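You operate a simulated robot arm through the tools that you are given. There is no shell and no other tool.

You are at the controls of a simulated two-armed robot. One attempt, no reset.

JOB
Crimp both jumpers in the blue press and lay them in the yellow tray.
Fine: barrel in the die, one full stroke each, no stroke on an empty die.
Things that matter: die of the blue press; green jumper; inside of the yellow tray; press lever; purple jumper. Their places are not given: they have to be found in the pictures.

The check looks at the end state, three seconds after you hand in, the way a careful person would. Anything else that was tipped, shoved, dropped, spilled or broken makes it a failure.

ROBOT AND FRAMES
Two 7-joint arms with two-finger parallel grippers on one trunk that stands fixed in place. Base frame: the origin is at the foot of the trunk, x ahead of it, y to its left, z up. Lengths are in m, angles in rad, forces in N, time in s.
The left shoulder is at [0.071, 0.156, 1.23], the right one opposite. Payload 3.91 kg a hand.
The TCP of each hand is the grasp point between the finger pads, 0.03 m short of the fingertips. In the tool frame z runs along the fingers and y along their closing line. Largest opening 0.11 m; finger width 0.02, thickness 0.01; the body of the gripper, 0.048 by 0.112 m, starts 0.055 m behind the TCP.
Orientation is that of the tool frame in the base frame, as a unit quaternion [w, x, y, z]. With the fingers straight down and closing along the base's y, the tool's x points along the base's -x, its y along +y and its z along -z.

CONTROLS
- The arms move only by the tool step_arm. It takes "left_deltas", "right_deltas" or both (then of equal length, played together; a hand with none holds still); each is a list of rows, each an object of numbers (a shift or turn left out is 0, a gripper value left out holds the last): "jaw": the finger opening in mm, from 0 to 110; "dx", "dy", "dz": the shift along the tool's x, y, z in units of 100 mm (1.0 is 100 mm); "rx", "ry", "rz": the turn, a rotation vector about the tool's x, y, z in units of 90 degrees (1.0 is 90 degrees). In form: [{"jaw": .., "dx": .., "dy": .., "dz": .., "rx": .., "ry": .., "rz": ..}, ...]. A call has 1 to 20 rows; each row is the pose to reach, as a shift and turn from the pose commanded when the call began, along the tool's axes at that moment. A call with a number of a shift or a turn outside -1 to 1 is refused whole. Rows are played at 5 a second. More than 0.05 m and 0.15 rad between two rows, or a gripper value outside its range, and nothing of the call is played. A pose out of reach is approached as far as the arm can. The call stops where the force on the tool passes 50 N (or 10 N more than at its start, if that is more) or the arm is blocked; 0.2 s more then pass. The fingers move at their own pace (about 0.108 m/s each) and stop on an object; they squeeze with about 33 N. The grip force told is the motor's: it shows also when the fingers shut on nothing. Time passes only in rows, and 0.2 s behind the last, so rows that repeat a pose let the fingers close. The reply holds the time, the measured pose of the TCP, the force on the tool along the base axes, the opening and the grip force, in the units named above and with some noise, with the torque about the TCP (base axes, N m) and any sound that the robot's microphone picked up, and new pictures: "pictures" is both (left out), scene, wrist or none (wrist: the cameras of the hands that moved).
- Cameras (640 x 400 px; columns grow to the right, rows downward): "scene" is now at [0.1423, -0.0097, 1.4696]; the picture's right is [0.01, -1.00, 0.00], its down [-0.52, -0.00, -0.85] and it looks along [0.85, 0.01, -0.52] (base axes); focal length 297 px, centre (320, 200). "left" rides on the left gripper at [0.072, -0.017, -0.103] in its tool frame; the picture's right is [0.23, 0.97, 0.00], its down [-0.76, 0.18, -0.62] and it looks along [-0.61, 0.14, 0.78] (tool axes); focal length 222 px, centre (320, 200). "right" rides on the right gripper at [0.072, 0.017, -0.103] in its tool frame; the picture's right is [-0.23, 0.97, 0.00], its down [-0.76, -0.18, -0.62] and it looks along [-0.61, -0.14, 0.78] (tool axes); focal length 222 px, centre (320, 200).
- move_column(by): slides the trunk up (or, below 0, down) by that many m; the arms and the scene camera ride with it, the base frame stays. It gives what a move gives, with no picture.
- head_to(pan, tilt): turns the head with the scene camera to pan (to the left, within 1.501 rad either way) and tilt (down, from -0.506 to 1.204), counted from straight ahead of the robot. It gives what a move gives, and a new picture of the scene camera.
- point_at(camera, pixels): for up to 12 pixels [column, row] of the newest picture of that camera ("zoom" is the newest enlarged one), the place [x, y, z] in the base frame of the surface seen there, good to about 0.003 m, but the place of the scene camera against the robot may be out by one fixed shift of up to 0.018 m in any direction. It takes no simulated time.
- close_up(camera, box): a new picture of the part [left, top, right, bottom] of that camera's present view, enlarged. It takes no simulated time.
- hand_in(): hands the job in; it is judged then, once.

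Open the grippers and draw the arms clear of the work before you hand the job in, unless the task says otherwise.

The tools are called by a JSON object that holds its "fn" and its "kwargs". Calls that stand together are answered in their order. step_arm: Moves the arms, as the interface text tells. Its arguments: {"type":"object","properties":{"left_deltas":{"type":"array"},"right_deltas":{"type":"array"},"pictures":{"type":"string","enum":["both","scene","wrist","none"]}},"required":[]} The other tools are called the same way: move_column (by) slides the trunk up or down; head_to (pan, tilt) turns the head that bears the scene camera; point_at (camera, pixels) gives the place of the surface under pixels of a picture; close_up (camera, box) takes an enlarged picture of a part of a camera's view; hand_in () hands the job in.

At the start:

```text
time: 0.0
left_tcp_pos: [0.6596, 0.3361, 1.3167]
left_tool_rot: [0.0, 0.0, 1.0, 0.001]
left_force: [0.8, -0.3, 0.1]
left_moment: [-0.02, -0.02, -0.03]
left_opening: 0.1101
left_grip_force: 0.0
right_tcp_pos: [0.692, -0.2983, 1.2995]
right_tool_rot: [0.001, 0.0, 1.0, 0.0]
right_force: [0.6, -0.5, -0.5]
right_moment: [-0.04, 0.0, 0.05]
right_opening: 0.1102
right_grip_force: 0.0
trunk travel left (down, up): [-0.675, 0.265]
head pan, tilt: [0.007, 0.545]
```

scene: 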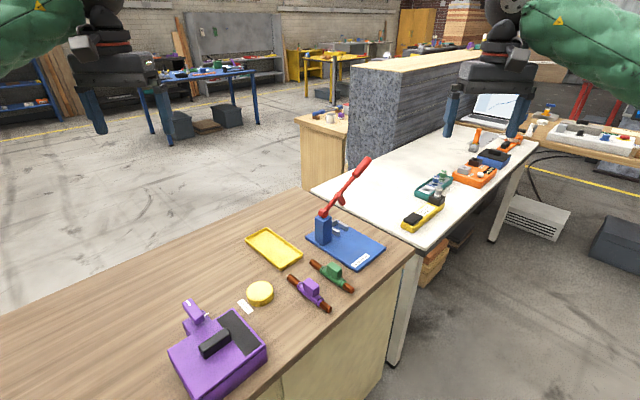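
right: 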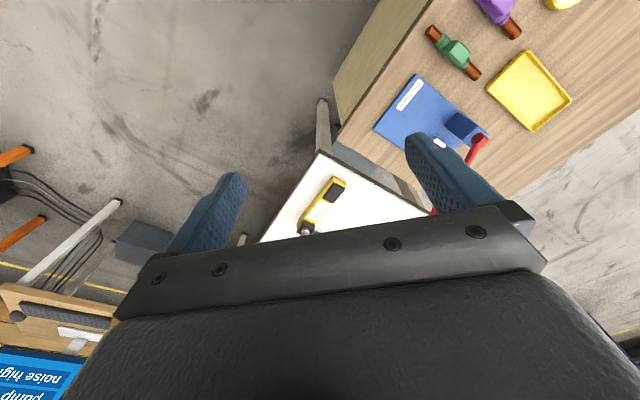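
left: 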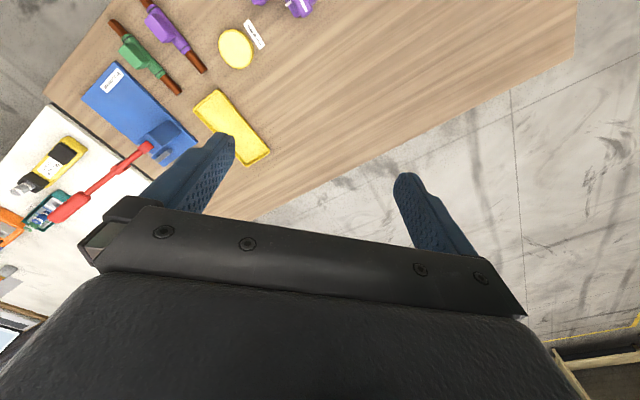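

The scene shows the blue press with a red lever around (345,240), green jumper (332,275), purple jumper (310,292) and yellow tray (273,248). I'll take close-ups of these first.

{"fn": "close_up", "kwargs": {"camera": "scene", "box": [230, 150, 400, 320]}}

{"fn": "close_up", "kwargs": {"camera": "scene", "box": [150, 270, 350, 400]}}

{"fn": "close_up", "kwargs": {"camera": "left", "box": [40, 0, 280, 220]}}

{"fn": "close_up", "kwargs": {"camera": "right", "box": [330, 0, 600, 220]}}

```text
2.35 times, centred on (315, 235) of scene
```

zoom: 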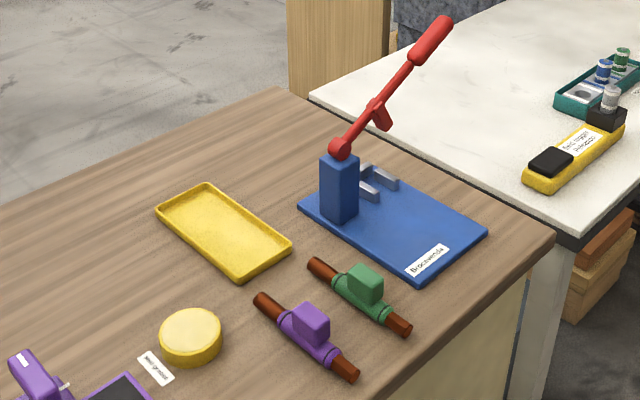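

```text
3.08 times, centred on (250, 335) of scene
```

zoom: 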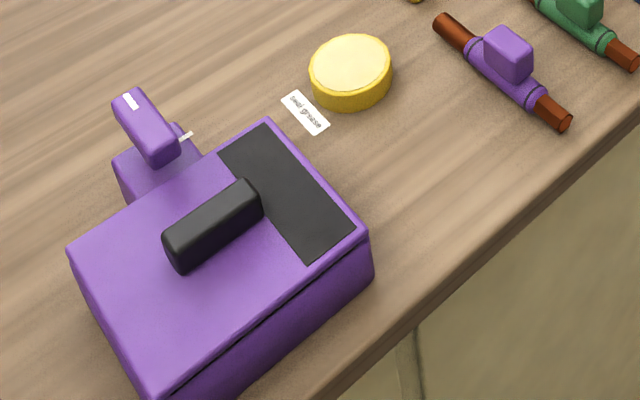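

```text
1.82 times, centred on (160, 110) of left
```

zoom: 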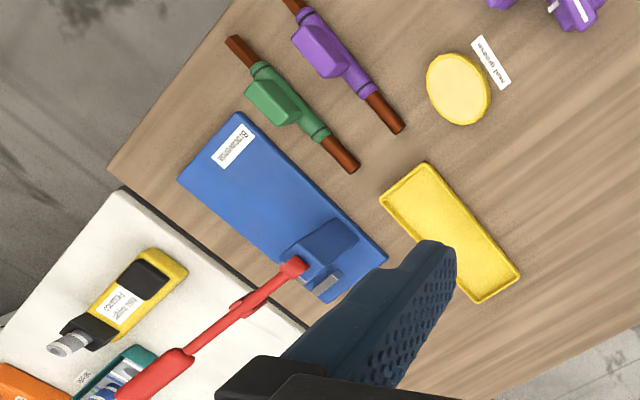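

```text
1.82 times, centred on (465, 110) of right
```

zoom: 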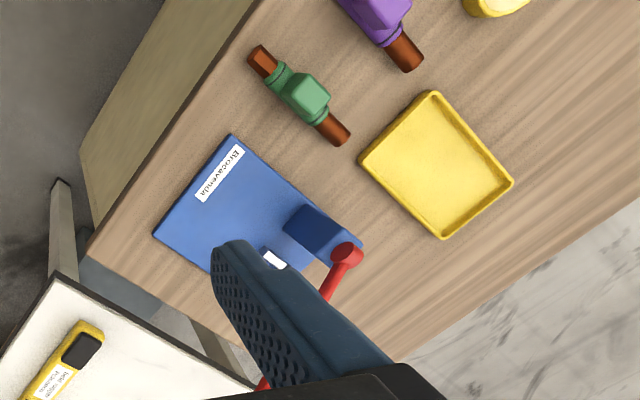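

Now I get base-frame places of the main features in the scene camera.

{"fn": "point_at", "kwargs": {"camera": "scene", "pixels": [[320, 212], [326, 222], [340, 202], [366, 161], [355, 262], [382, 250], [308, 240], [336, 228], [273, 248], [247, 236], [301, 257], [266, 230]]}}

{"fn": "point_at", "kwargs": {"camera": "scene", "pixels": [[312, 262], [332, 268], [350, 288], [290, 276], [313, 288], [328, 309], [260, 290], [245, 306], [284, 268], [413, 245], [395, 240], [317, 245]]}}

{"fn": "close_up", "kwargs": {"camera": "scene", "box": [295, 150, 395, 280]}}

```text
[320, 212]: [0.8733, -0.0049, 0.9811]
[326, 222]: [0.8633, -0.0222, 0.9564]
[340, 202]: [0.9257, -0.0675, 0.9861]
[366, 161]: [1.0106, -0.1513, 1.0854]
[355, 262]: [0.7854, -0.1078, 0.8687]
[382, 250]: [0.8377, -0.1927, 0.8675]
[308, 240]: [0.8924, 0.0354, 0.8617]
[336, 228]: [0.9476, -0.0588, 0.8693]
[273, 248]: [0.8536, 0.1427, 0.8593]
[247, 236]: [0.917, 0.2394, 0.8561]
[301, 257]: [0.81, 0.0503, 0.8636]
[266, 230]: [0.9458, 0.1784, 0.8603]
```

```text
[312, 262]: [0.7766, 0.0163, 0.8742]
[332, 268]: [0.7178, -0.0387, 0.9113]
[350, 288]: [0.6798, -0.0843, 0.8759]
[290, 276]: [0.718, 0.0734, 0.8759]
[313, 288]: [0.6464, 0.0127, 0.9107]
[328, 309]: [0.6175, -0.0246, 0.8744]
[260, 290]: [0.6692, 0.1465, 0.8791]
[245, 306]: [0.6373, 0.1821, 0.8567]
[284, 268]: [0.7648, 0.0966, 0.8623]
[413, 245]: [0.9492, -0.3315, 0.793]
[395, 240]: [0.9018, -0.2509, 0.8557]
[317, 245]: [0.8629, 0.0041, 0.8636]
```

```text
3.08 times, centred on (345, 215) of scene
```

zoom: 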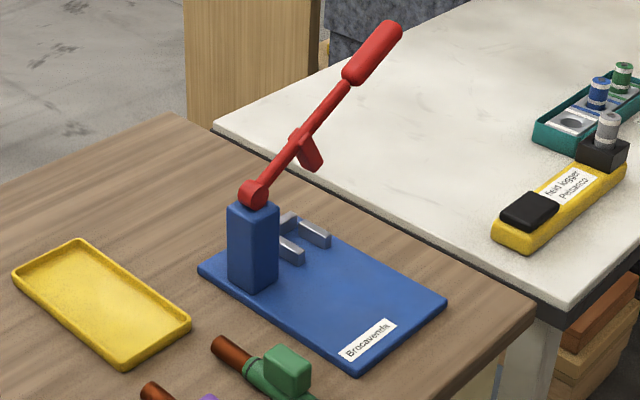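

I'll look at the jumpers and the die in more detail, in both the scene and the wrist views.

{"fn": "close_up", "kwargs": {"camera": "scene", "box": [280, 250, 360, 320]}}

{"fn": "close_up", "kwargs": {"camera": "scene", "box": [310, 190, 370, 250]}}

{"fn": "close_up", "kwargs": {"camera": "left", "box": [100, 0, 220, 110]}}

{"fn": "close_up", "kwargs": {"camera": "left", "box": [70, 60, 210, 180]}}

```text
5.71 times, centred on (320, 285) of scene
```

zoom: 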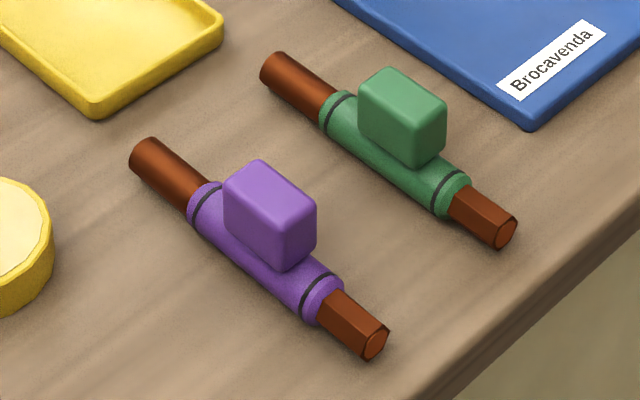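

```text
6.67 times, centred on (340, 220) of scene
```

zoom: 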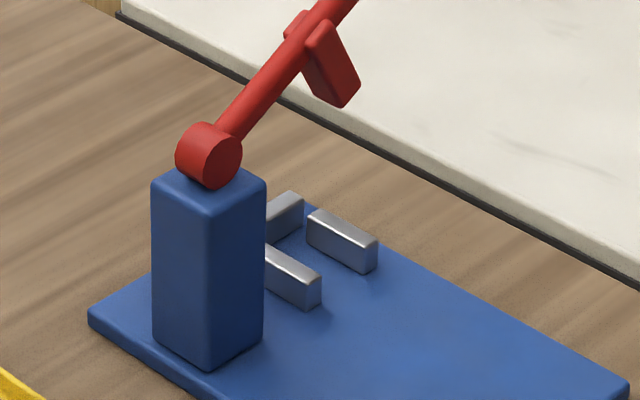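

```text
3.64 times, centred on (160, 55) of left
```

zoom: 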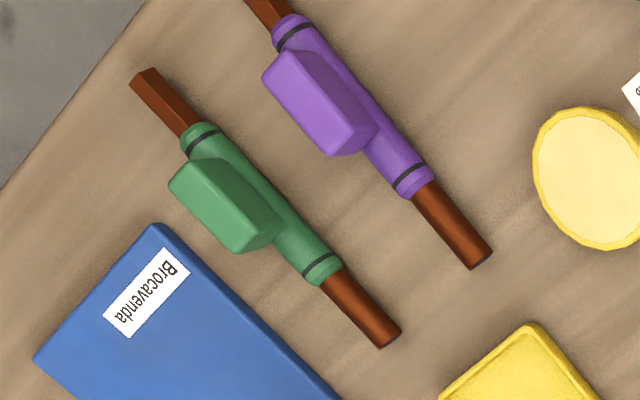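

```text
3.33 times, centred on (140, 120) of left
```

zoom: 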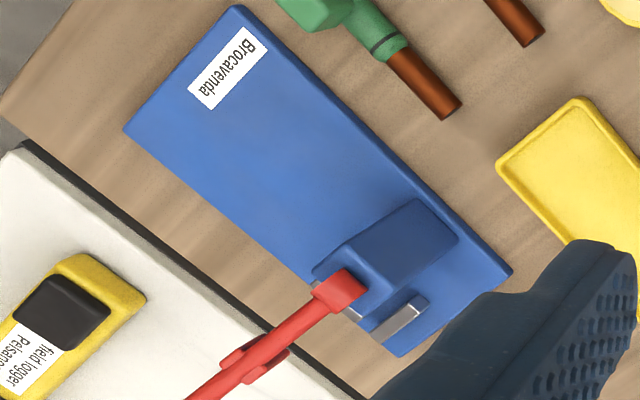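

The round copper end of each jumper is the uncrimped barrel (the other end is already hexagonal), and the die is a pair of grey walls with a back stop. I'll measure the die walls and the lever in an enlarged scene view.

{"fn": "close_up", "kwargs": {"camera": "scene", "box": [310, 190, 370, 250]}}

```text
6.67 times, centred on (340, 220) of scene
```

zoom: 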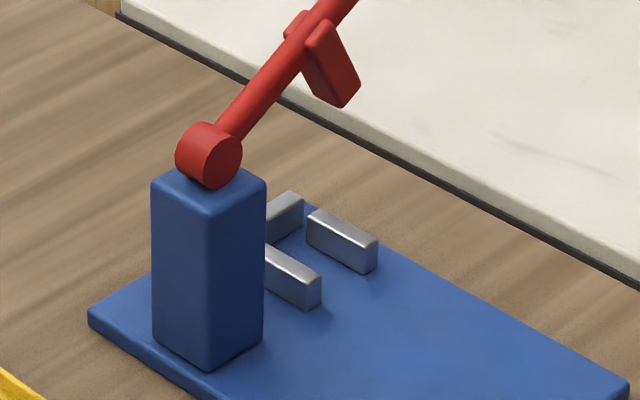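

Now I query places on this enlarged picture: die walls at (312,212), (370,240), (270,252), (315,280), the stop at (285,198), the ram at (325,50)-(345,98), and the column top corners.

{"fn": "point_at", "kwargs": {"camera": "zoom", "pixels": [[314, 213], [373, 240], [270, 252], [316, 281], [292, 196], [270, 209], [345, 100], [320, 30], [155, 180], [209, 211], [263, 181], [310, 255]]}}

{"fn": "point_at", "kwargs": {"camera": "zoom", "pixels": [[209, 158], [92, 315], [625, 385], [210, 360], [318, 300], [375, 265], [340, 330], [240, 100], [300, 225], [345, 20]]}}

```text
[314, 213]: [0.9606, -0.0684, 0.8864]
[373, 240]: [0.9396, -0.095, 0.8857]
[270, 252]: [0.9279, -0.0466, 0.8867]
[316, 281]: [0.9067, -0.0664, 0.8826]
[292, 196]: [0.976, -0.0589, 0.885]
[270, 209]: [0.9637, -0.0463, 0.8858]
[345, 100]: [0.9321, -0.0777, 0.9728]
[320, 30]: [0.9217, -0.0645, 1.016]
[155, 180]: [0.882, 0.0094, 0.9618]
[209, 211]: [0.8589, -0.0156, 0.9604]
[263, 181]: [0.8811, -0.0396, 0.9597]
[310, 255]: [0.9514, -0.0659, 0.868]
```

```text
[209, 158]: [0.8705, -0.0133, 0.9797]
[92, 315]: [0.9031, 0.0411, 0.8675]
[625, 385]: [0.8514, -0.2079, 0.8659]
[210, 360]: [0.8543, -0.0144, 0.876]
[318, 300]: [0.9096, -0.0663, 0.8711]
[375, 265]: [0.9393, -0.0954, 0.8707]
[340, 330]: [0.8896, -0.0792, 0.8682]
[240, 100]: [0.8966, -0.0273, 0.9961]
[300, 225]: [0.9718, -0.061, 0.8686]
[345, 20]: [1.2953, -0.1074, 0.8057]
```

The scene points are consistent, but they may be shifted by up to 18 mm, so I'll measure the same features through the left wrist camera for comparison.

{"fn": "close_up", "kwargs": {"camera": "left", "box": [70, 60, 210, 180]}}

{"fn": "point_at", "kwargs": {"camera": "zoom", "pixels": [[128, 130], [232, 10], [508, 273], [400, 352], [418, 200], [458, 238], [345, 262], [425, 300], [375, 340], [458, 108], [345, 290], [250, 355]]}}

{"fn": "close_up", "kwargs": {"camera": "left", "box": [100, 0, 220, 110]}}

{"fn": "point_at", "kwargs": {"camera": "zoom", "pixels": [[145, 78], [392, 337], [208, 135], [325, 268], [195, 170], [265, 225], [265, 15], [482, 258], [292, 28], [418, 185], [290, 60], [360, 130]]}}

```text
3.33 times, centred on (140, 120) of left
```

zoom: 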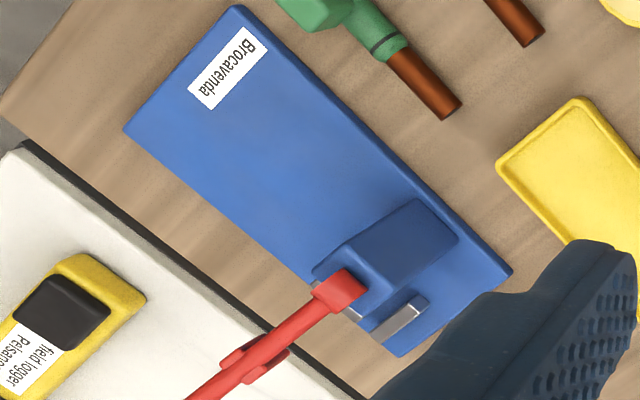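

```text
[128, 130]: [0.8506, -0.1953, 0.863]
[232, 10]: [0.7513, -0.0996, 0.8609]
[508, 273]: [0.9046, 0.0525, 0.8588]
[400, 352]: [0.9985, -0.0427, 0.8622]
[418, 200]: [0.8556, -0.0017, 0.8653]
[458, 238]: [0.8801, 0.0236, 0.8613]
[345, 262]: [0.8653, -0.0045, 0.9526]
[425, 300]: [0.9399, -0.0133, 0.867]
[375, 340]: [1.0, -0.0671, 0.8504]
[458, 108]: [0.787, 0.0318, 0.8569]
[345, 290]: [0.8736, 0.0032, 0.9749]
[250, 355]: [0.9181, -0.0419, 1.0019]
```

```text
3.64 times, centred on (160, 55) of left
```

zoom: 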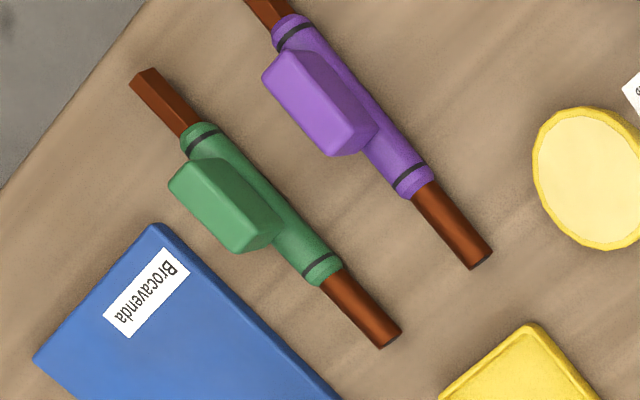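

```text
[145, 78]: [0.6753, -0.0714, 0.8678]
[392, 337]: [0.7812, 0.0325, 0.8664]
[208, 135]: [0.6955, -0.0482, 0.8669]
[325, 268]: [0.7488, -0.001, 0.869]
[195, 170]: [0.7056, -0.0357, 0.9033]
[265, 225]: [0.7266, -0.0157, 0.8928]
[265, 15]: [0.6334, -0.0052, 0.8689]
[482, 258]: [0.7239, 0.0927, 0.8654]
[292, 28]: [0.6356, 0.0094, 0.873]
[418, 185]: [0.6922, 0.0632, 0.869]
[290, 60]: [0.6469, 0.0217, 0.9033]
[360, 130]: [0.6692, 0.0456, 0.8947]
```

Left-camera points differ from scene points by about (0, +0.012, -0.006), so true = scene + that. The press axis u (die slot and jumpers) lies at about 45° in x-y. I'll bring the right hand over, turned 45° (rz −0.5) so its camera looks along u toward the die.

{"fn": "step_arm", "kwargs": {"right_deltas": [{"dx": -0.04, "dy": 0.12, "dz": 0.12, "rz": -0.06}, {"dx": -0.08, "dy": 0.25, "dz": 0.25, "rz": -0.13}, {"dx": -0.12, "dy": 0.37, "dz": 0.37, "rz": -0.19}, {"dx": -0.16, "dy": 0.5, "dz": 0.5, "rz": -0.25}, {"dx": -0.2, "dy": 0.62, "dz": 0.62, "rz": -0.32}, {"dx": -0.24, "dy": 0.75, "dz": 0.75, "rz": -0.38}, {"dx": -0.28, "dy": 0.87, "dz": 0.87, "rz": -0.44}, {"dx": -0.3, "dy": 1.0, "dz": 1.0, "rz": -0.5}]}}

```text
time: 1.8
left_tcp_pos: [0.6595, 0.3347, 1.3157]
left_tool_rot: [0.0, 0.0, 1.0, 0.0]
left_force: [0.3, 1.0, -0.4]
left_moment: [-0.01, 0.02, -0.04]
left_opening: 0.1102
left_grip_force: 0.0
right_tcp_pos: [0.725, -0.1975, 1.1993]
right_tool_rot: [0.0, -0.383, 0.924, 0.0]
right_force: [0.4, 0.9, 0.4]
right_moment: [0.01, -0.02, 0.0]
right_opening: 0.1099
right_grip_force: 0.0
trunk travel left (down, up): [-0.675, 0.265]
head pan, tilt: [0.007, 0.545]
```

scene: 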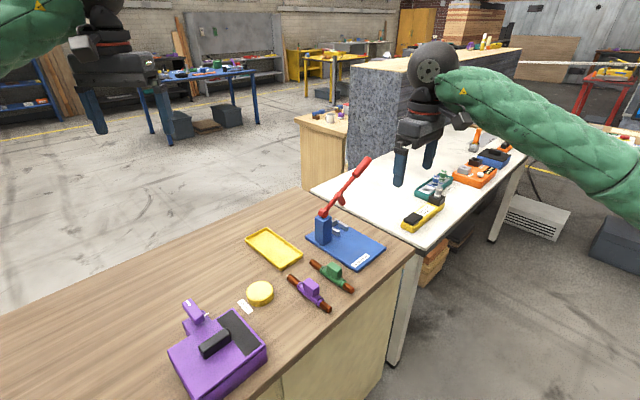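
right: 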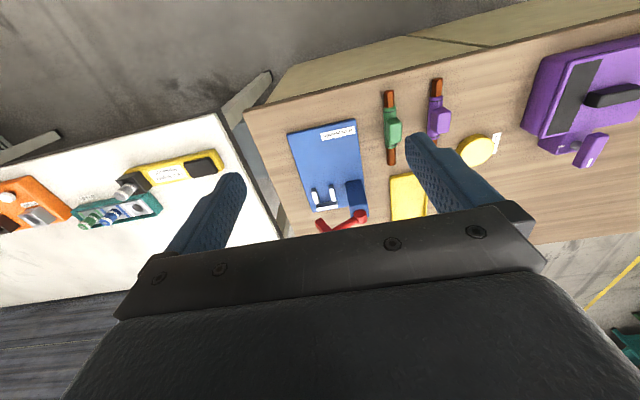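

The right camera now shows the die walls at (316,195),(332,195), with the column at (355,195) and the lever hub at (345,218). I'll enlarge this area and measure it.

{"fn": "close_up", "kwargs": {"camera": "right", "box": [280, 110, 400, 240]}}

```text
3.08 times, centred on (340, 175) of right
```

zoom: 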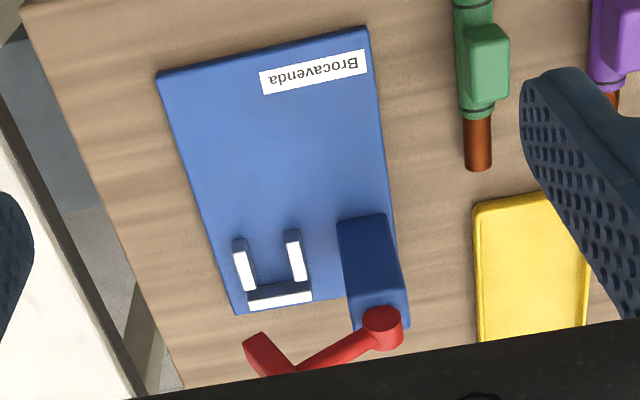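

The U-shaped die is clear here: two walls and a stop wall at its bottom. I measure their corners.

{"fn": "point_at", "kwargs": {"camera": "zoom", "pixels": [[239, 243], [246, 280], [292, 233], [300, 278], [256, 296], [308, 290], [270, 260], [265, 230], [285, 288], [256, 270], [286, 262], [295, 290]]}}

{"fn": "point_at", "kwargs": {"camera": "zoom", "pixels": [[340, 224], [382, 218], [384, 325], [352, 230], [262, 360], [330, 355], [160, 76], [365, 30], [235, 310], [408, 325], [478, 160], [484, 60]]}}

```text
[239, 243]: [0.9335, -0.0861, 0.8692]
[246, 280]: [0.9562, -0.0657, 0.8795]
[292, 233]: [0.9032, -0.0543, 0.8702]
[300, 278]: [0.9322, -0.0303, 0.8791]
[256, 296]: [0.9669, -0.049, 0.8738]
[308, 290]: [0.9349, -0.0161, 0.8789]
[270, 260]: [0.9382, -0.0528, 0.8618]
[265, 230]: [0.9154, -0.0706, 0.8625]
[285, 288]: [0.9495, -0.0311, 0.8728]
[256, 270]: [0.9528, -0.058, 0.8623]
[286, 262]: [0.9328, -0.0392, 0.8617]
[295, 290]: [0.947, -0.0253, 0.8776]
```

```text
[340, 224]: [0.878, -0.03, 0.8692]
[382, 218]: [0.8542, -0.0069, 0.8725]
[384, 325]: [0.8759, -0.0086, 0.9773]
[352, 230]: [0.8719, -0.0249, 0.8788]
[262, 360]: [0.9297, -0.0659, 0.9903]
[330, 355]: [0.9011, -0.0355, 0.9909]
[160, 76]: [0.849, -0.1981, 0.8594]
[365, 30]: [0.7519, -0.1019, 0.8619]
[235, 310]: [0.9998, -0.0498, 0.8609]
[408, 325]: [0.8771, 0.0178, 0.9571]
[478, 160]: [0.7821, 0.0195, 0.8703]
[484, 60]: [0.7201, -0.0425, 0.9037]
```

Fitting these points: the axis u is at 45°. With s=(x+y)/√2 and t=(x−y)/√2, the die centre line is t≈0.700, its walls run s≈0.598–0.642, and the stop's inner face is at s≈0.644. Next I move the right hand above the green jumper to measure it up close.

{"fn": "step_arm", "kwargs": {"right_deltas": [{"dx": -0.25, "dy": 0.25, "dz": 0.2}, {"dx": -0.5, "dy": 0.5, "dz": 0.4}, {"dx": -0.75, "dy": 0.75, "dz": 0.6}, {"dx": -1.0, "dy": 1.0, "dz": 0.8}]}}

```text
time: 2.8
left_tcp_pos: [0.6597, 0.3369, 1.3153]
left_tool_rot: [0.0, 0.0, 1.0, -0.001]
left_force: [0.9, -0.7, -0.8]
left_moment: [-0.01, 0.02, -0.01]
left_opening: 0.1099
left_grip_force: 0.0
right_tcp_pos: [0.7238, -0.055, 1.1189]
right_tool_rot: [0.0, -0.382, 0.924, 0.001]
right_force: [0.0, 1.1, 0.2]
right_moment: [-0.05, -0.05, -0.02]
right_opening: 0.1102
right_grip_force: 0.1
trunk travel left (down, up): [-0.675, 0.265]
head pan, tilt: [0.007, 0.545]
```

scene: 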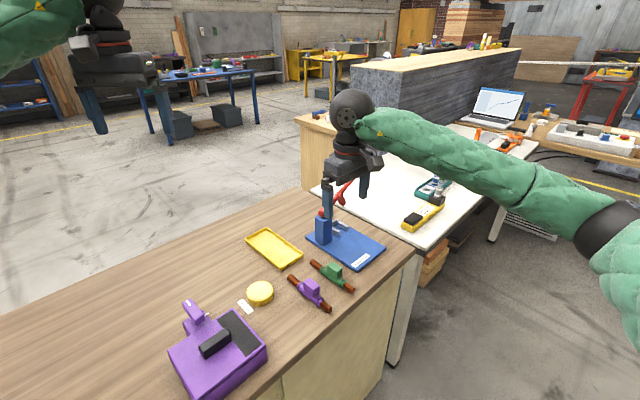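
right: 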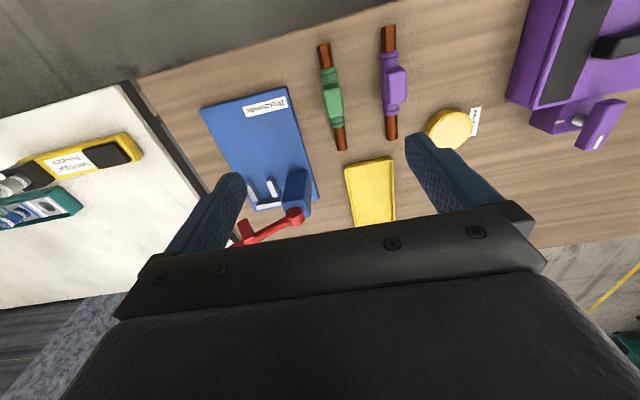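

The green jumper is now at (332,95) in the right view and the purple one at (391,85). I'll zoom on both and measure their ends, sleeves and blocks.

{"fn": "close_up", "kwargs": {"camera": "right", "box": [300, 20, 420, 160]}}

```text
2.86 times, centred on (360, 90) of right
```

zoom: 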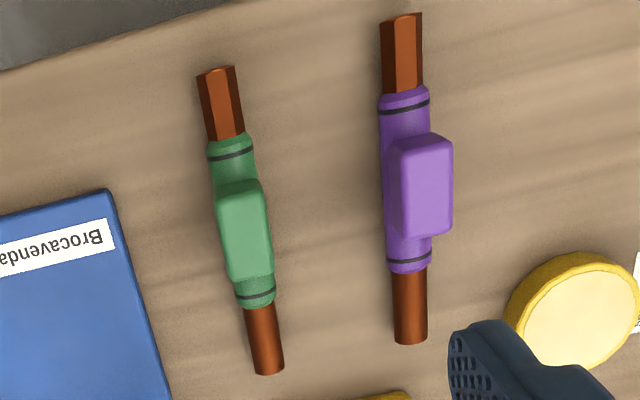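

{"fn": "point_at", "kwargs": {"camera": "zoom", "pixels": [[268, 370], [216, 75], [255, 295], [228, 145], [240, 190], [252, 270], [222, 200], [262, 195], [268, 265], [232, 265], [264, 340], [300, 300]]}}

{"fn": "point_at", "kwargs": {"camera": "zoom", "pixels": [[411, 338], [401, 22], [408, 262], [405, 95], [428, 142], [425, 230], [404, 145], [449, 150], [448, 230], [403, 225], [411, 300], [370, 300]]}}

```text
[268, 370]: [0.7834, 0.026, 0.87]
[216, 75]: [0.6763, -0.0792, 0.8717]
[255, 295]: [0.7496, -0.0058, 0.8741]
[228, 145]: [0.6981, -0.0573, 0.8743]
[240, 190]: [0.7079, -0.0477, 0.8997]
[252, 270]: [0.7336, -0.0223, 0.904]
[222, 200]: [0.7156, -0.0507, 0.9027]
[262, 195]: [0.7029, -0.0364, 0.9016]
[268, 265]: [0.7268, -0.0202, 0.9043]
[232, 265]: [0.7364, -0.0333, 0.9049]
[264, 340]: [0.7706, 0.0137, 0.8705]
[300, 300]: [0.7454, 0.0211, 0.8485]
```

```text
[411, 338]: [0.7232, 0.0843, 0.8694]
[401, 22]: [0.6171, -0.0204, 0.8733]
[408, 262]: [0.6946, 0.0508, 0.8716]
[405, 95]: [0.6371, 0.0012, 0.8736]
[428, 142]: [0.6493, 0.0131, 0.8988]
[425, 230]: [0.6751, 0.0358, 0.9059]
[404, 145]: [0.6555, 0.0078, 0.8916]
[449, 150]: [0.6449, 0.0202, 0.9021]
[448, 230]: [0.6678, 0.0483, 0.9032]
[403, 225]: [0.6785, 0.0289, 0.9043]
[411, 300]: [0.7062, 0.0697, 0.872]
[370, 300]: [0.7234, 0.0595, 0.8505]
```

Green jumper: axis t≈0.535, tip s≈0.573, block centre s≈0.485, block width ≈0.022, top z≈0.904, table z≈0.850. Purple: axis t≈0.451, block centre s≈0.486. I'll move over the green block, with the jaw at 60 mm, and come down part way.

{"fn": "step_arm", "kwargs": {"right_deltas": [{"jaw": 60, "dx": -0.06, "dy": 0.08, "dz": 0.3}, {"jaw": 60, "dx": -0.12, "dy": 0.167, "dz": 0.6}, {"jaw": 60, "dx": -0.12, "dy": 0.167, "dz": 1.0}], "pictures": "wrist"}}

```text
time: 3.6
left_tcp_pos: [0.659, 0.3348, 1.3165]
left_tool_rot: [0.0, -0.002, 1.0, 0.0]
left_force: [1.0, -0.1, -0.4]
left_moment: [0.05, 0.06, -0.02]
left_opening: 0.1101
left_grip_force: 0.1
right_tcp_pos: [0.7205, -0.0369, 1.0189]
right_tool_rot: [0.0, -0.382, 0.924, 0.001]
right_force: [-0.7, 0.4, 1.1]
right_moment: [0.0, 0.02, 0.01]
right_opening: 0.0599
right_grip_force: 0.0
trunk travel left (down, up): [-0.675, 0.265]
head pan, tilt: [0.007, 0.545]
```

right: 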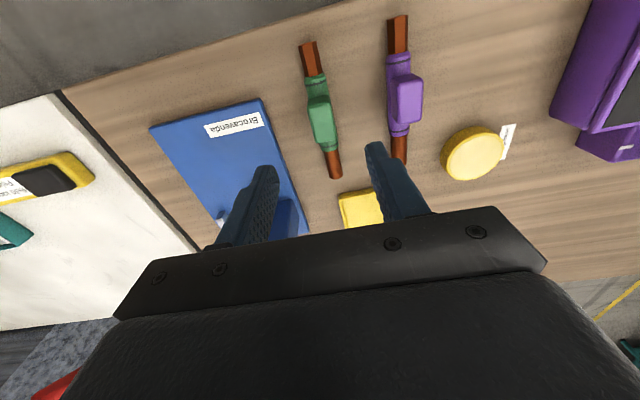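

The TCP is at s=0.483, t=0.5356, above the green block, which shows at about (320,115). I re-measure the block closely before descending.

{"fn": "close_up", "kwargs": {"camera": "right", "box": [280, 30, 370, 190]}}

```text
2.50 times, centred on (325, 110) of right
```

zoom: 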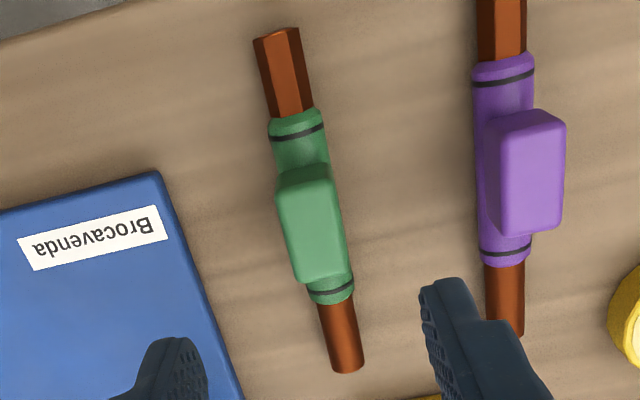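

{"fn": "point_at", "kwargs": {"camera": "zoom", "pixels": [[281, 200], [329, 185], [297, 270], [342, 262], [312, 228], [306, 175], [320, 275], [348, 365], [278, 36], [298, 125], [332, 293], [340, 335]]}}

```text
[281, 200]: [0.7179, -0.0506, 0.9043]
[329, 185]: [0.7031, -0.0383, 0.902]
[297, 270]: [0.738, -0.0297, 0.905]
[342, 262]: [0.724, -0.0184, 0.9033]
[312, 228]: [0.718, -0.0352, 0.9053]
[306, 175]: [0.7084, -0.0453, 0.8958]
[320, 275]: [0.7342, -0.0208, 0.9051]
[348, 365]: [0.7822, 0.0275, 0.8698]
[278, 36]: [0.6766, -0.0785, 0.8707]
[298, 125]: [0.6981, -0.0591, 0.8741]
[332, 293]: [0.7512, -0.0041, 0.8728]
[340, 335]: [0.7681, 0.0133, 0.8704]
```

The block is centred at t≈0.534, s≈0.486, and the jumper is aligned with u. I go down with the jaw at 60 mm and a small correction.

{"fn": "step_arm", "kwargs": {"right_deltas": [{"dx": -0.02, "dy": 0.015, "dz": 0.35}, {"dx": -0.02, "dy": 0.015, "dz": 0.7}, {"dx": -0.02, "dy": 0.015, "dz": 0.95}], "pictures": "wrist"}}

```text
time: 4.4
left_tcp_pos: [0.6585, 0.3371, 1.3172]
left_tool_rot: [0.0, -0.001, 1.0, 0.0]
left_force: [-0.5, 0.1, 0.4]
left_moment: [0.02, 0.0, -0.01]
left_opening: 0.11
left_grip_force: 0.1
right_tcp_pos: [0.7178, -0.0345, 0.9242]
right_tool_rot: [0.0, -0.382, 0.924, 0.001]
right_force: [0.0, -0.5, -0.3]
right_moment: [0.03, -0.03, 0.02]
right_opening: 0.06
right_grip_force: 0.0
trunk travel left (down, up): [-0.675, 0.265]
head pan, tilt: [0.007, 0.545]
```

right: 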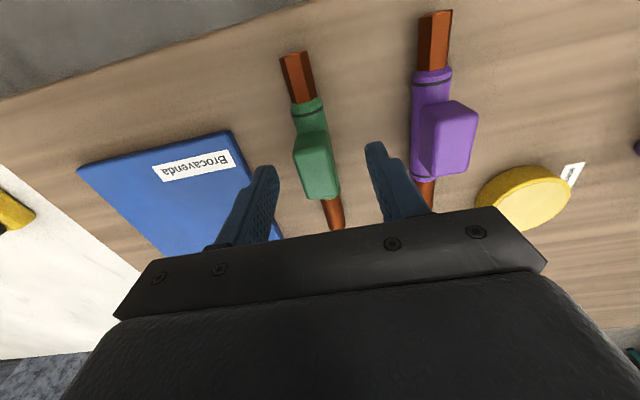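

The block sits between the fingers at (318,165). I go down another 32 mm and close on the block.

{"fn": "step_arm", "kwargs": {"right_deltas": [{"dx": -0.02, "dz": 0.16}, {"dx": -0.02, "dz": 0.32}, {"dx": -0.02, "dz": 0.32}, {"jaw": 15, "dx": -0.02, "dz": 0.32}, {"jaw": 15, "dx": -0.02, "dz": 0.32}, {"jaw": 10, "dx": -0.02, "dz": 0.32}], "pictures": "wrist"}}

```text
time: 5.8
left_tcp_pos: [0.6579, 0.3357, 1.3173]
left_tool_rot: [0.0, 0.0, 1.0, 0.001]
left_force: [0.3, -0.1, 1.5]
left_moment: [0.0, 0.02, -0.01]
left_opening: 0.11
left_grip_force: 0.0
right_tcp_pos: [0.7188, -0.0324, 0.8931]
right_tool_rot: [0.0, -0.382, 0.924, -0.001]
right_force: [0.2, 0.4, 0.3]
right_moment: [-0.03, 0.07, -0.02]
right_opening: 0.0235
right_grip_force: 33.3
trunk travel left (down, up): [-0.675, 0.265]
head pan, tilt: [0.007, 0.545]
```

right: 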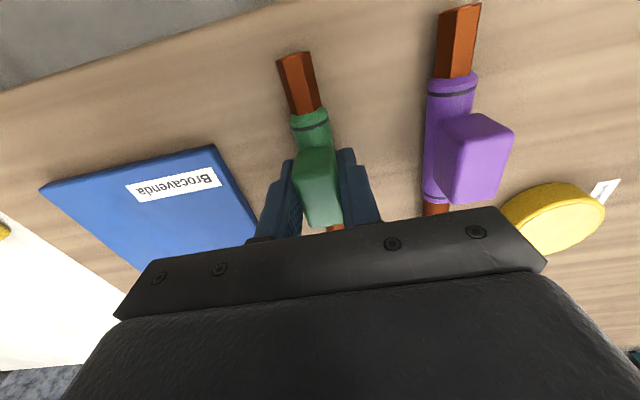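

The green block is held: opening 23.5 mm at 33 N. I lift straight up 100 mm and check.

{"fn": "step_arm", "kwargs": {"right_deltas": [{"dz": -0.15}, {"dz": -0.4}, {"dz": -0.7}, {"dz": -1.0}]}}

```text
time: 6.8
left_tcp_pos: [0.6577, 0.3348, 1.3171]
left_tool_rot: [0.0, -0.001, 1.0, -0.001]
left_force: [0.7, -0.1, 0.1]
left_moment: [0.01, -0.02, -0.03]
left_opening: 0.11
left_grip_force: 0.0
right_tcp_pos: [0.7196, -0.0302, 0.9941]
right_tool_rot: [-0.001, -0.383, 0.924, 0.0]
right_force: [0.0, 0.4, -0.7]
right_moment: [-0.02, 0.01, 0.01]
right_opening: 0.0235
right_grip_force: 33.0
trunk travel left (down, up): [-0.675, 0.265]
head pan, tilt: [0.007, 0.545]
```

scene: 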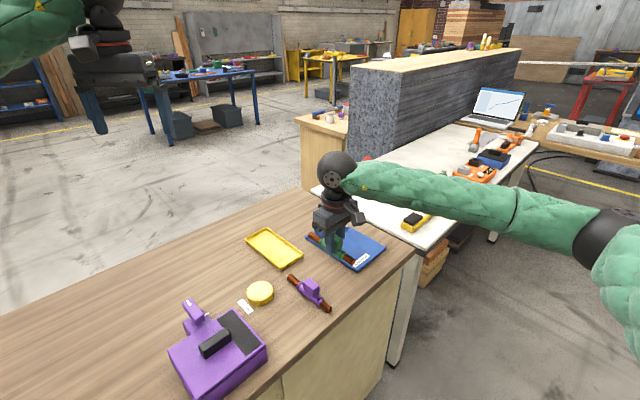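
right: 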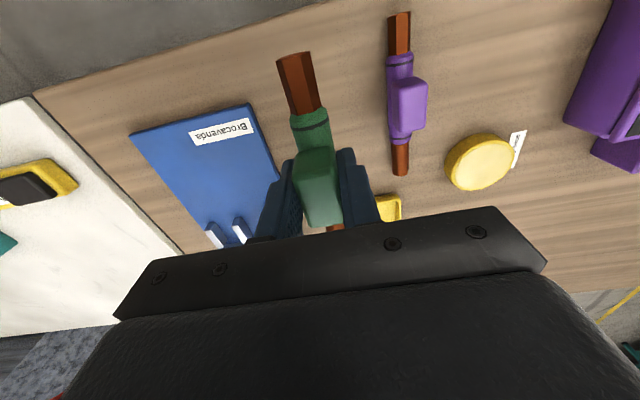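

The jumper hangs level in the grip. I carry it along +t (−y tool) at this height toward the die line, keeping its tip short of the column.

{"fn": "step_arm", "kwargs": {"right_deltas": [{"dy": -0.3}, {"dy": -0.65}, {"dy": -1.0}], "pictures": "wrist"}}

{"fn": "step_arm", "kwargs": {"right_deltas": [{"dy": -0.35}, {"dy": -0.69}], "pictures": "both"}}

{"fn": "close_up", "kwargs": {"camera": "left", "box": [0, 0, 320, 200]}}

```text
time: 7.6
left_tcp_pos: [0.6586, 0.3352, 1.3176]
left_tool_rot: [0.0, 0.0, 1.0, 0.0]
left_force: [0.3, -0.9, -0.4]
left_moment: [-0.02, 0.01, 0.0]
left_opening: 0.1099
left_grip_force: 0.0
right_tcp_pos: [0.7927, -0.1024, 0.9931]
right_tool_rot: [0.0, -0.383, 0.924, 0.001]
right_force: [0.4, -0.1, -0.1]
right_moment: [-0.02, 0.02, 0.0]
right_opening: 0.0235
right_grip_force: 32.9
trunk travel left (down, up): [-0.675, 0.265]
head pan, tilt: [0.007, 0.545]
```

right: 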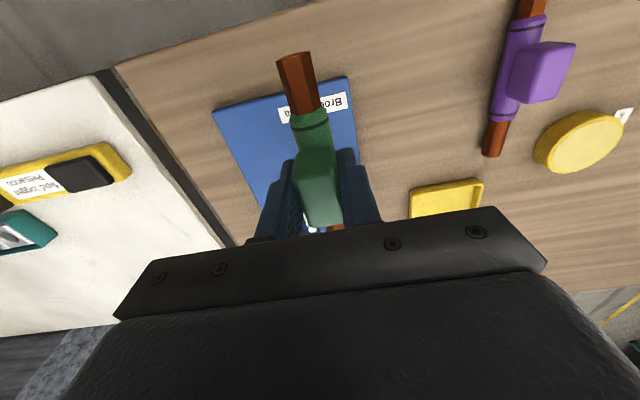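

```text
time: 8.2
left_tcp_pos: [0.6593, 0.3365, 1.3158]
left_tool_rot: [-0.001, -0.002, 1.0, 0.0]
left_force: [0.4, 0.0, -0.3]
left_moment: [-0.02, -0.01, 0.04]
left_opening: 0.11
left_grip_force: 0.0
right_tcp_pos: [0.8402, -0.1521, 0.992]
right_tool_rot: [0.0, -0.383, 0.924, 0.0]
right_force: [-0.5, -0.1, 0.4]
right_moment: [0.0, -0.03, -0.03]
right_opening: 0.0236
right_grip_force: 33.1
trunk travel left (down, up): [-0.675, 0.265]
head pan, tilt: [0.007, 0.545]
```

scene: 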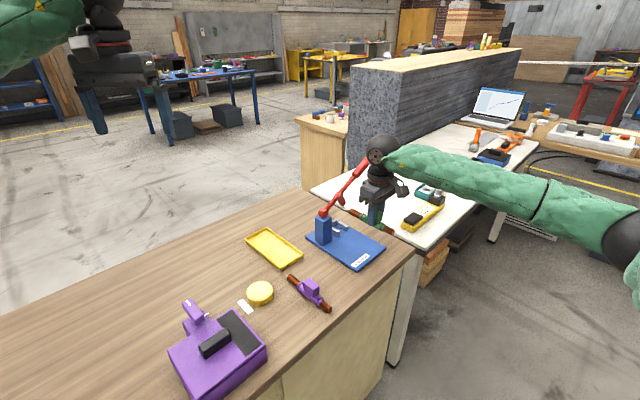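
right: 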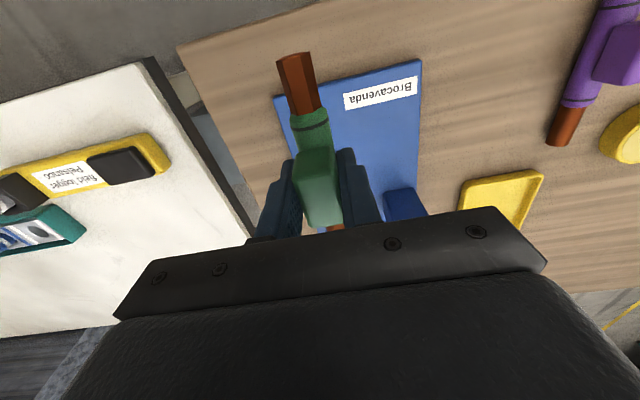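

```text
2.00 times, centred on (160, 100) of left
```

zoom: 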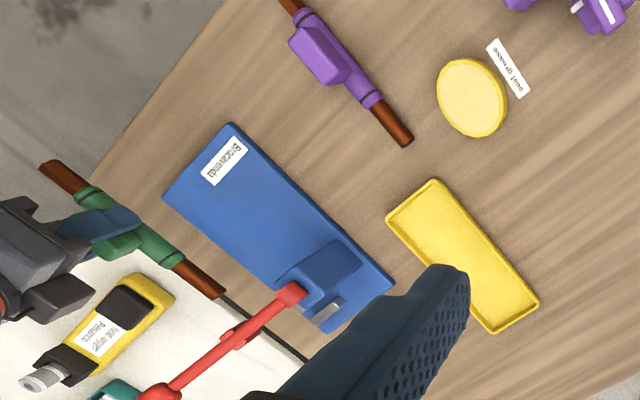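

TCP is at s=0.487, t=0.702. I measure the held barrel tip in the left view ((215,288) in the zoom) and check where the hand stands relative to the lever.

{"fn": "point_at", "kwargs": {"camera": "zoom", "pixels": [[215, 290], [190, 272], [165, 245], [60, 170], [110, 225], [150, 395], [230, 335], [290, 290], [255, 335], [325, 312]]}}

{"fn": "close_up", "kwargs": {"camera": "scene", "box": [300, 120, 440, 280]}}

```text
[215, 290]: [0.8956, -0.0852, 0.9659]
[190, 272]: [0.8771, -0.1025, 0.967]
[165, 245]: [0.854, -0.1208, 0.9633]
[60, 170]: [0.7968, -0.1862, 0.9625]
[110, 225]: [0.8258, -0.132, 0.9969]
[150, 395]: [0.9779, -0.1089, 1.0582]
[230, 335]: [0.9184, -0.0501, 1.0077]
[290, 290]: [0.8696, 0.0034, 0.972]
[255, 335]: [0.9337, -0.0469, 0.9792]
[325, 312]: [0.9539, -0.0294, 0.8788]
```

```text
2.50 times, centred on (370, 200) of scene
```

zoom: 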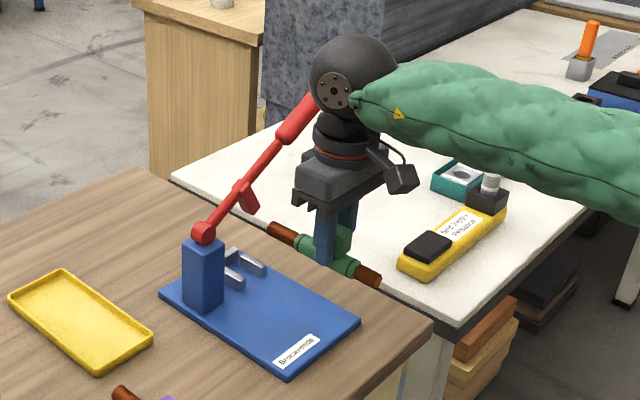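

The held barrel tip reads s≈0.573, and the wrist ball will stay about 15 mm clear of the lever plane. I lower to z≈0.930 in front of the die, above the wall tops at 0.880 and below the ram at ~0.967, then check.

{"fn": "step_arm", "kwargs": {"right_deltas": [{"dy": 0.01, "dz": 0.3}, {"dy": 0.015, "dz": 0.62}], "pictures": "none"}}

{"fn": "close_up", "kwargs": {"camera": "left", "box": [20, 50, 220, 200]}}

{"fn": "close_up", "kwargs": {"camera": "scene", "box": [300, 140, 420, 280]}}

```text
time: 8.8
left_tcp_pos: [0.6591, 0.3356, 1.3163]
left_tool_rot: [0.0, 0.0, 1.0, 0.001]
left_force: [0.1, 0.0, -0.3]
left_moment: [0.0, -0.03, -0.02]
left_opening: 0.1099
left_grip_force: 0.1
right_tcp_pos: [0.8408, -0.1514, 0.9323]
right_tool_rot: [0.001, -0.383, 0.924, 0.0]
right_force: [0.6, -0.8, -0.7]
right_moment: [0.0, 0.02, -0.03]
right_opening: 0.0235
right_grip_force: 33.1
trunk travel left (down, up): [-0.675, 0.265]
head pan, tilt: [0.007, 0.545]
```

```text
2.67 times, centred on (120, 125) of left
```

zoom: 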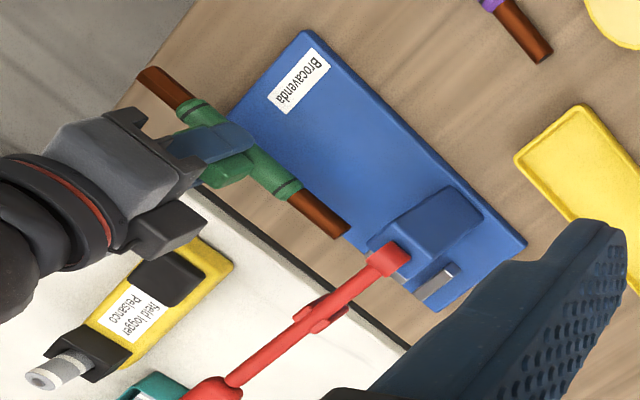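

```text
2.86 times, centred on (360, 210) of scene
```

zoom: 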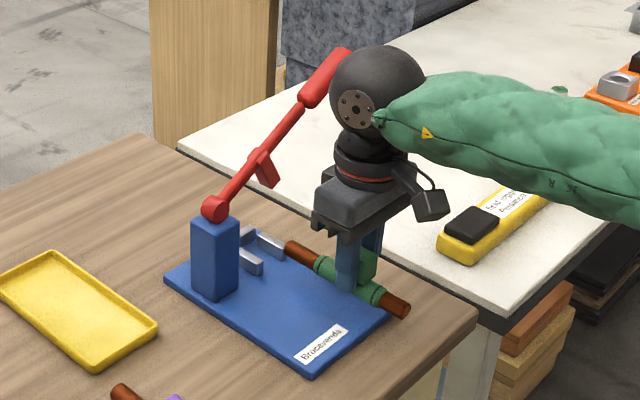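

The jumper is in front of the die. I verify its barrel line against the die walls with points from the left camera view taken just now… but since the newest zoom is the scene one, I first use that (same camera for both, so the fixed shift cancels).

{"fn": "point_at", "kwargs": {"camera": "zoom", "pixels": [[292, 246], [310, 260], [324, 264], [385, 300], [402, 310], [262, 238], [283, 250], [238, 252], [258, 266], [249, 232], [365, 260], [275, 262]]}}

```text
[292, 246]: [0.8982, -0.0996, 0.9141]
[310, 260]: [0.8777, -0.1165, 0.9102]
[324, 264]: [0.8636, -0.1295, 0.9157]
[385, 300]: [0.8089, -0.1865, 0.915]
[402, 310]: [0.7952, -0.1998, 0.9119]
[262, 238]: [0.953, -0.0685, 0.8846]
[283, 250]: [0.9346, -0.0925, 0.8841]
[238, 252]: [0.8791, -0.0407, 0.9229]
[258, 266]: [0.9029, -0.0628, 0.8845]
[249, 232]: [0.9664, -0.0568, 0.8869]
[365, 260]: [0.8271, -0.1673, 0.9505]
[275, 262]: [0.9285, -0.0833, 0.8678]
```

Barrel axis and die slot agree within about 2 mm. I move +s by 62 mm over the slot at this height, with a 2 mm t correction.

{"fn": "step_arm", "kwargs": {"right_deltas": [{"dx": -0.2, "dy": 0.02}, {"dx": -0.42, "dy": 0.02}, {"dx": -0.62, "dy": 0.02}], "pictures": "wrist"}}

{"fn": "close_up", "kwargs": {"camera": "scene", "box": [300, 140, 420, 280]}}

{"fn": "close_up", "kwargs": {"camera": "left", "box": [20, 50, 220, 200]}}

```text
time: 9.6
left_tcp_pos: [0.659, 0.3363, 1.3162]
left_tool_rot: [0.0, 0.001, 1.0, 0.0]
left_force: [0.1, -0.4, 0.8]
left_moment: [-0.03, -0.02, -0.01]
left_opening: 0.1101
left_grip_force: 0.2
right_tcp_pos: [0.8828, -0.1036, 0.9314]
right_tool_rot: [-0.001, -0.383, 0.924, 0.0]
right_force: [0.2, 0.6, -0.8]
right_moment: [0.0, 0.0, -0.02]
right_opening: 0.0234
right_grip_force: 32.7
trunk travel left (down, up): [-0.675, 0.265]
head pan, tilt: [0.007, 0.545]
```

right: 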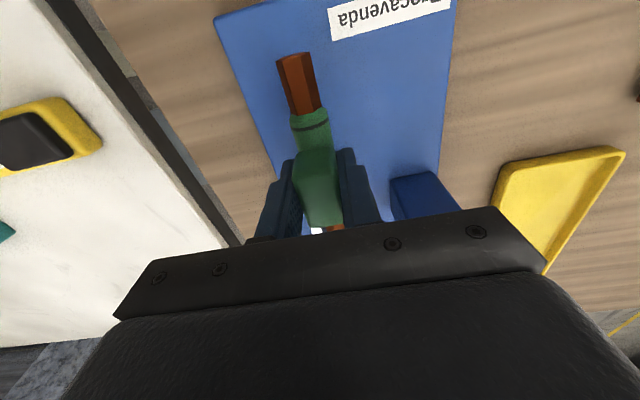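

```text
2.86 times, centred on (360, 210) of scene
```

zoom: 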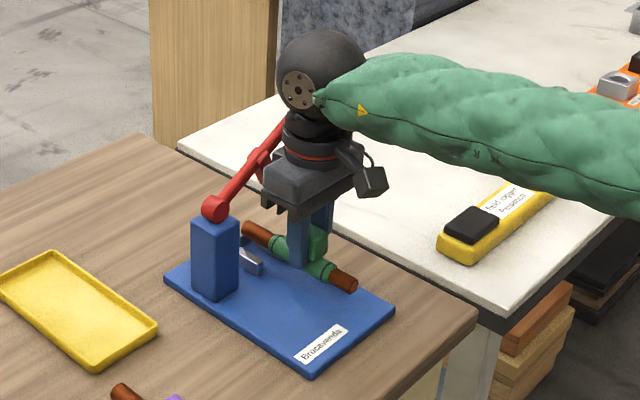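

```text
2.67 times, centred on (120, 125) of left
```

zoom: 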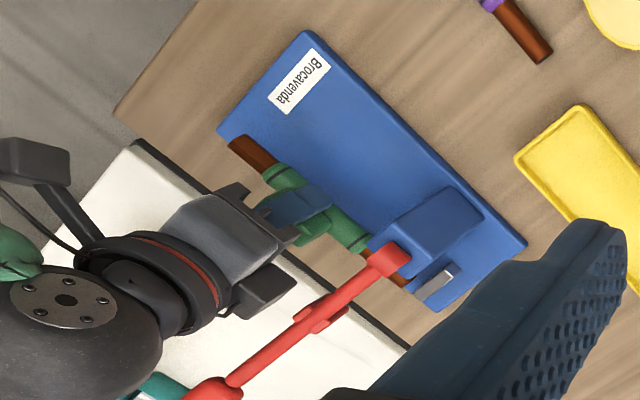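

TCP is s=0.551, t=0.6975, and the tip lies inside the U of the die in both views. I lower 24 mm gently, in small rows.

{"fn": "step_arm", "kwargs": {"right_deltas": [{"dz": 0.08}, {"dz": 0.15}, {"dz": 0.2}, {"dz": 0.24}], "pictures": "wrist"}}

{"fn": "close_up", "kwargs": {"camera": "scene", "box": [310, 170, 400, 270]}}

{"fn": "close_up", "kwargs": {"camera": "left", "box": [90, 90, 210, 180]}}

```text
time: 10.6
left_tcp_pos: [0.6586, 0.3361, 1.3167]
left_tool_rot: [0.001, -0.001, 1.0, 0.0]
left_force: [0.3, -0.6, -0.1]
left_moment: [-0.02, 0.04, 0.0]
left_opening: 0.11
left_grip_force: 0.1
right_tcp_pos: [0.8825, -0.1047, 0.9058]
right_tool_rot: [0.0, -0.382, 0.924, 0.0]
right_force: [-0.1, 0.5, -1.2]
right_moment: [-0.01, 0.04, 0.01]
right_opening: 0.0238
right_grip_force: 32.6
trunk travel left (down, up): [-0.675, 0.265]
head pan, tilt: [0.007, 0.545]
```

right: 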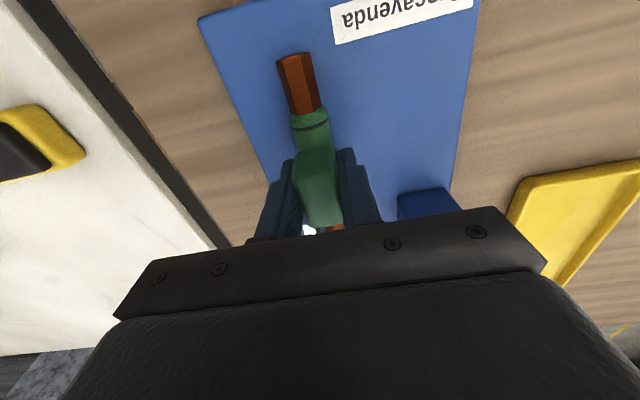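

```text
4.00 times, centred on (355, 220) of scene
```

zoom: 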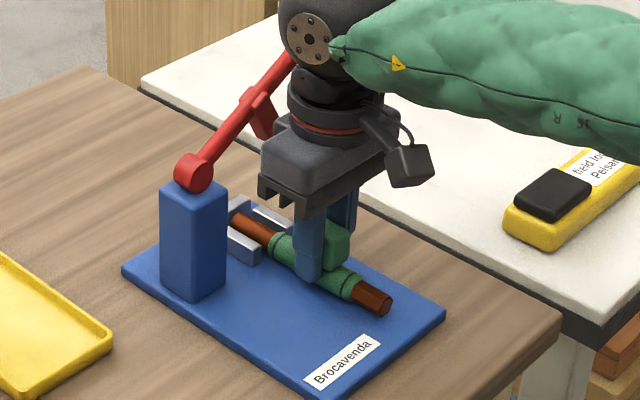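

```text
4.44 times, centred on (150, 135) of left
```

zoom: 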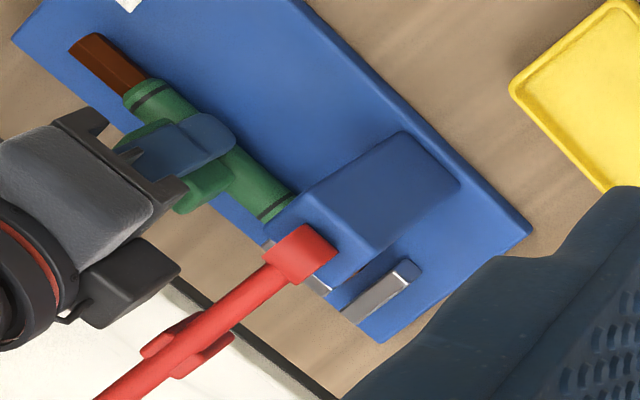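

The barrel lies between the die walls with its tip by the stop (scene zoom (232,215)–(275,245)). I go down 2 mm more to seat it and then open the jaw to about 45 mm.

{"fn": "step_arm", "kwargs": {"right_deltas": [{"dz": 0.01}, {"dz": 0.02}], "pictures": "none"}}

```text
time: 11.2
left_tcp_pos: [0.6584, 0.3361, 1.3166]
left_tool_rot: [0.0, 0.0, 1.0, -0.001]
left_force: [-1.1, 0.0, -0.4]
left_moment: [-0.01, 0.01, 0.03]
left_opening: 0.11
left_grip_force: 0.2
right_tcp_pos: [0.8811, -0.105, 0.9051]
right_tool_rot: [0.0, -0.383, 0.924, 0.0]
right_force: [0.0, -0.5, 1.2]
right_moment: [-0.05, 0.03, 0.03]
right_opening: 0.0232
right_grip_force: 32.5
trunk travel left (down, up): [-0.675, 0.265]
head pan, tilt: [0.007, 0.545]
```

Still barely any contact force (+1.2 N). I go another 2 mm to seat it.

{"fn": "step_arm", "kwargs": {"right_deltas": [{"dz": 0.01}, {"dz": 0.02}, {"dz": 0.02}], "pictures": "none"}}

```text
time: 12.0
left_tcp_pos: [0.6569, 0.3366, 1.3172]
left_tool_rot: [0.0, -0.001, 1.0, 0.0]
left_force: [0.1, 0.0, 0.0]
left_moment: [0.01, 0.0, -0.01]
left_opening: 0.1099
left_grip_force: 0.2
right_tcp_pos: [0.8829, -0.1052, 0.9042]
right_tool_rot: [0.001, -0.383, 0.924, 0.0]
right_force: [0.7, -1.2, 15.2]
right_moment: [-0.5, 0.42, 0.0]
right_opening: 0.0234
right_grip_force: 33.3
trunk travel left (down, up): [-0.675, 0.265]
head pan, tilt: [0.007, 0.545]
```

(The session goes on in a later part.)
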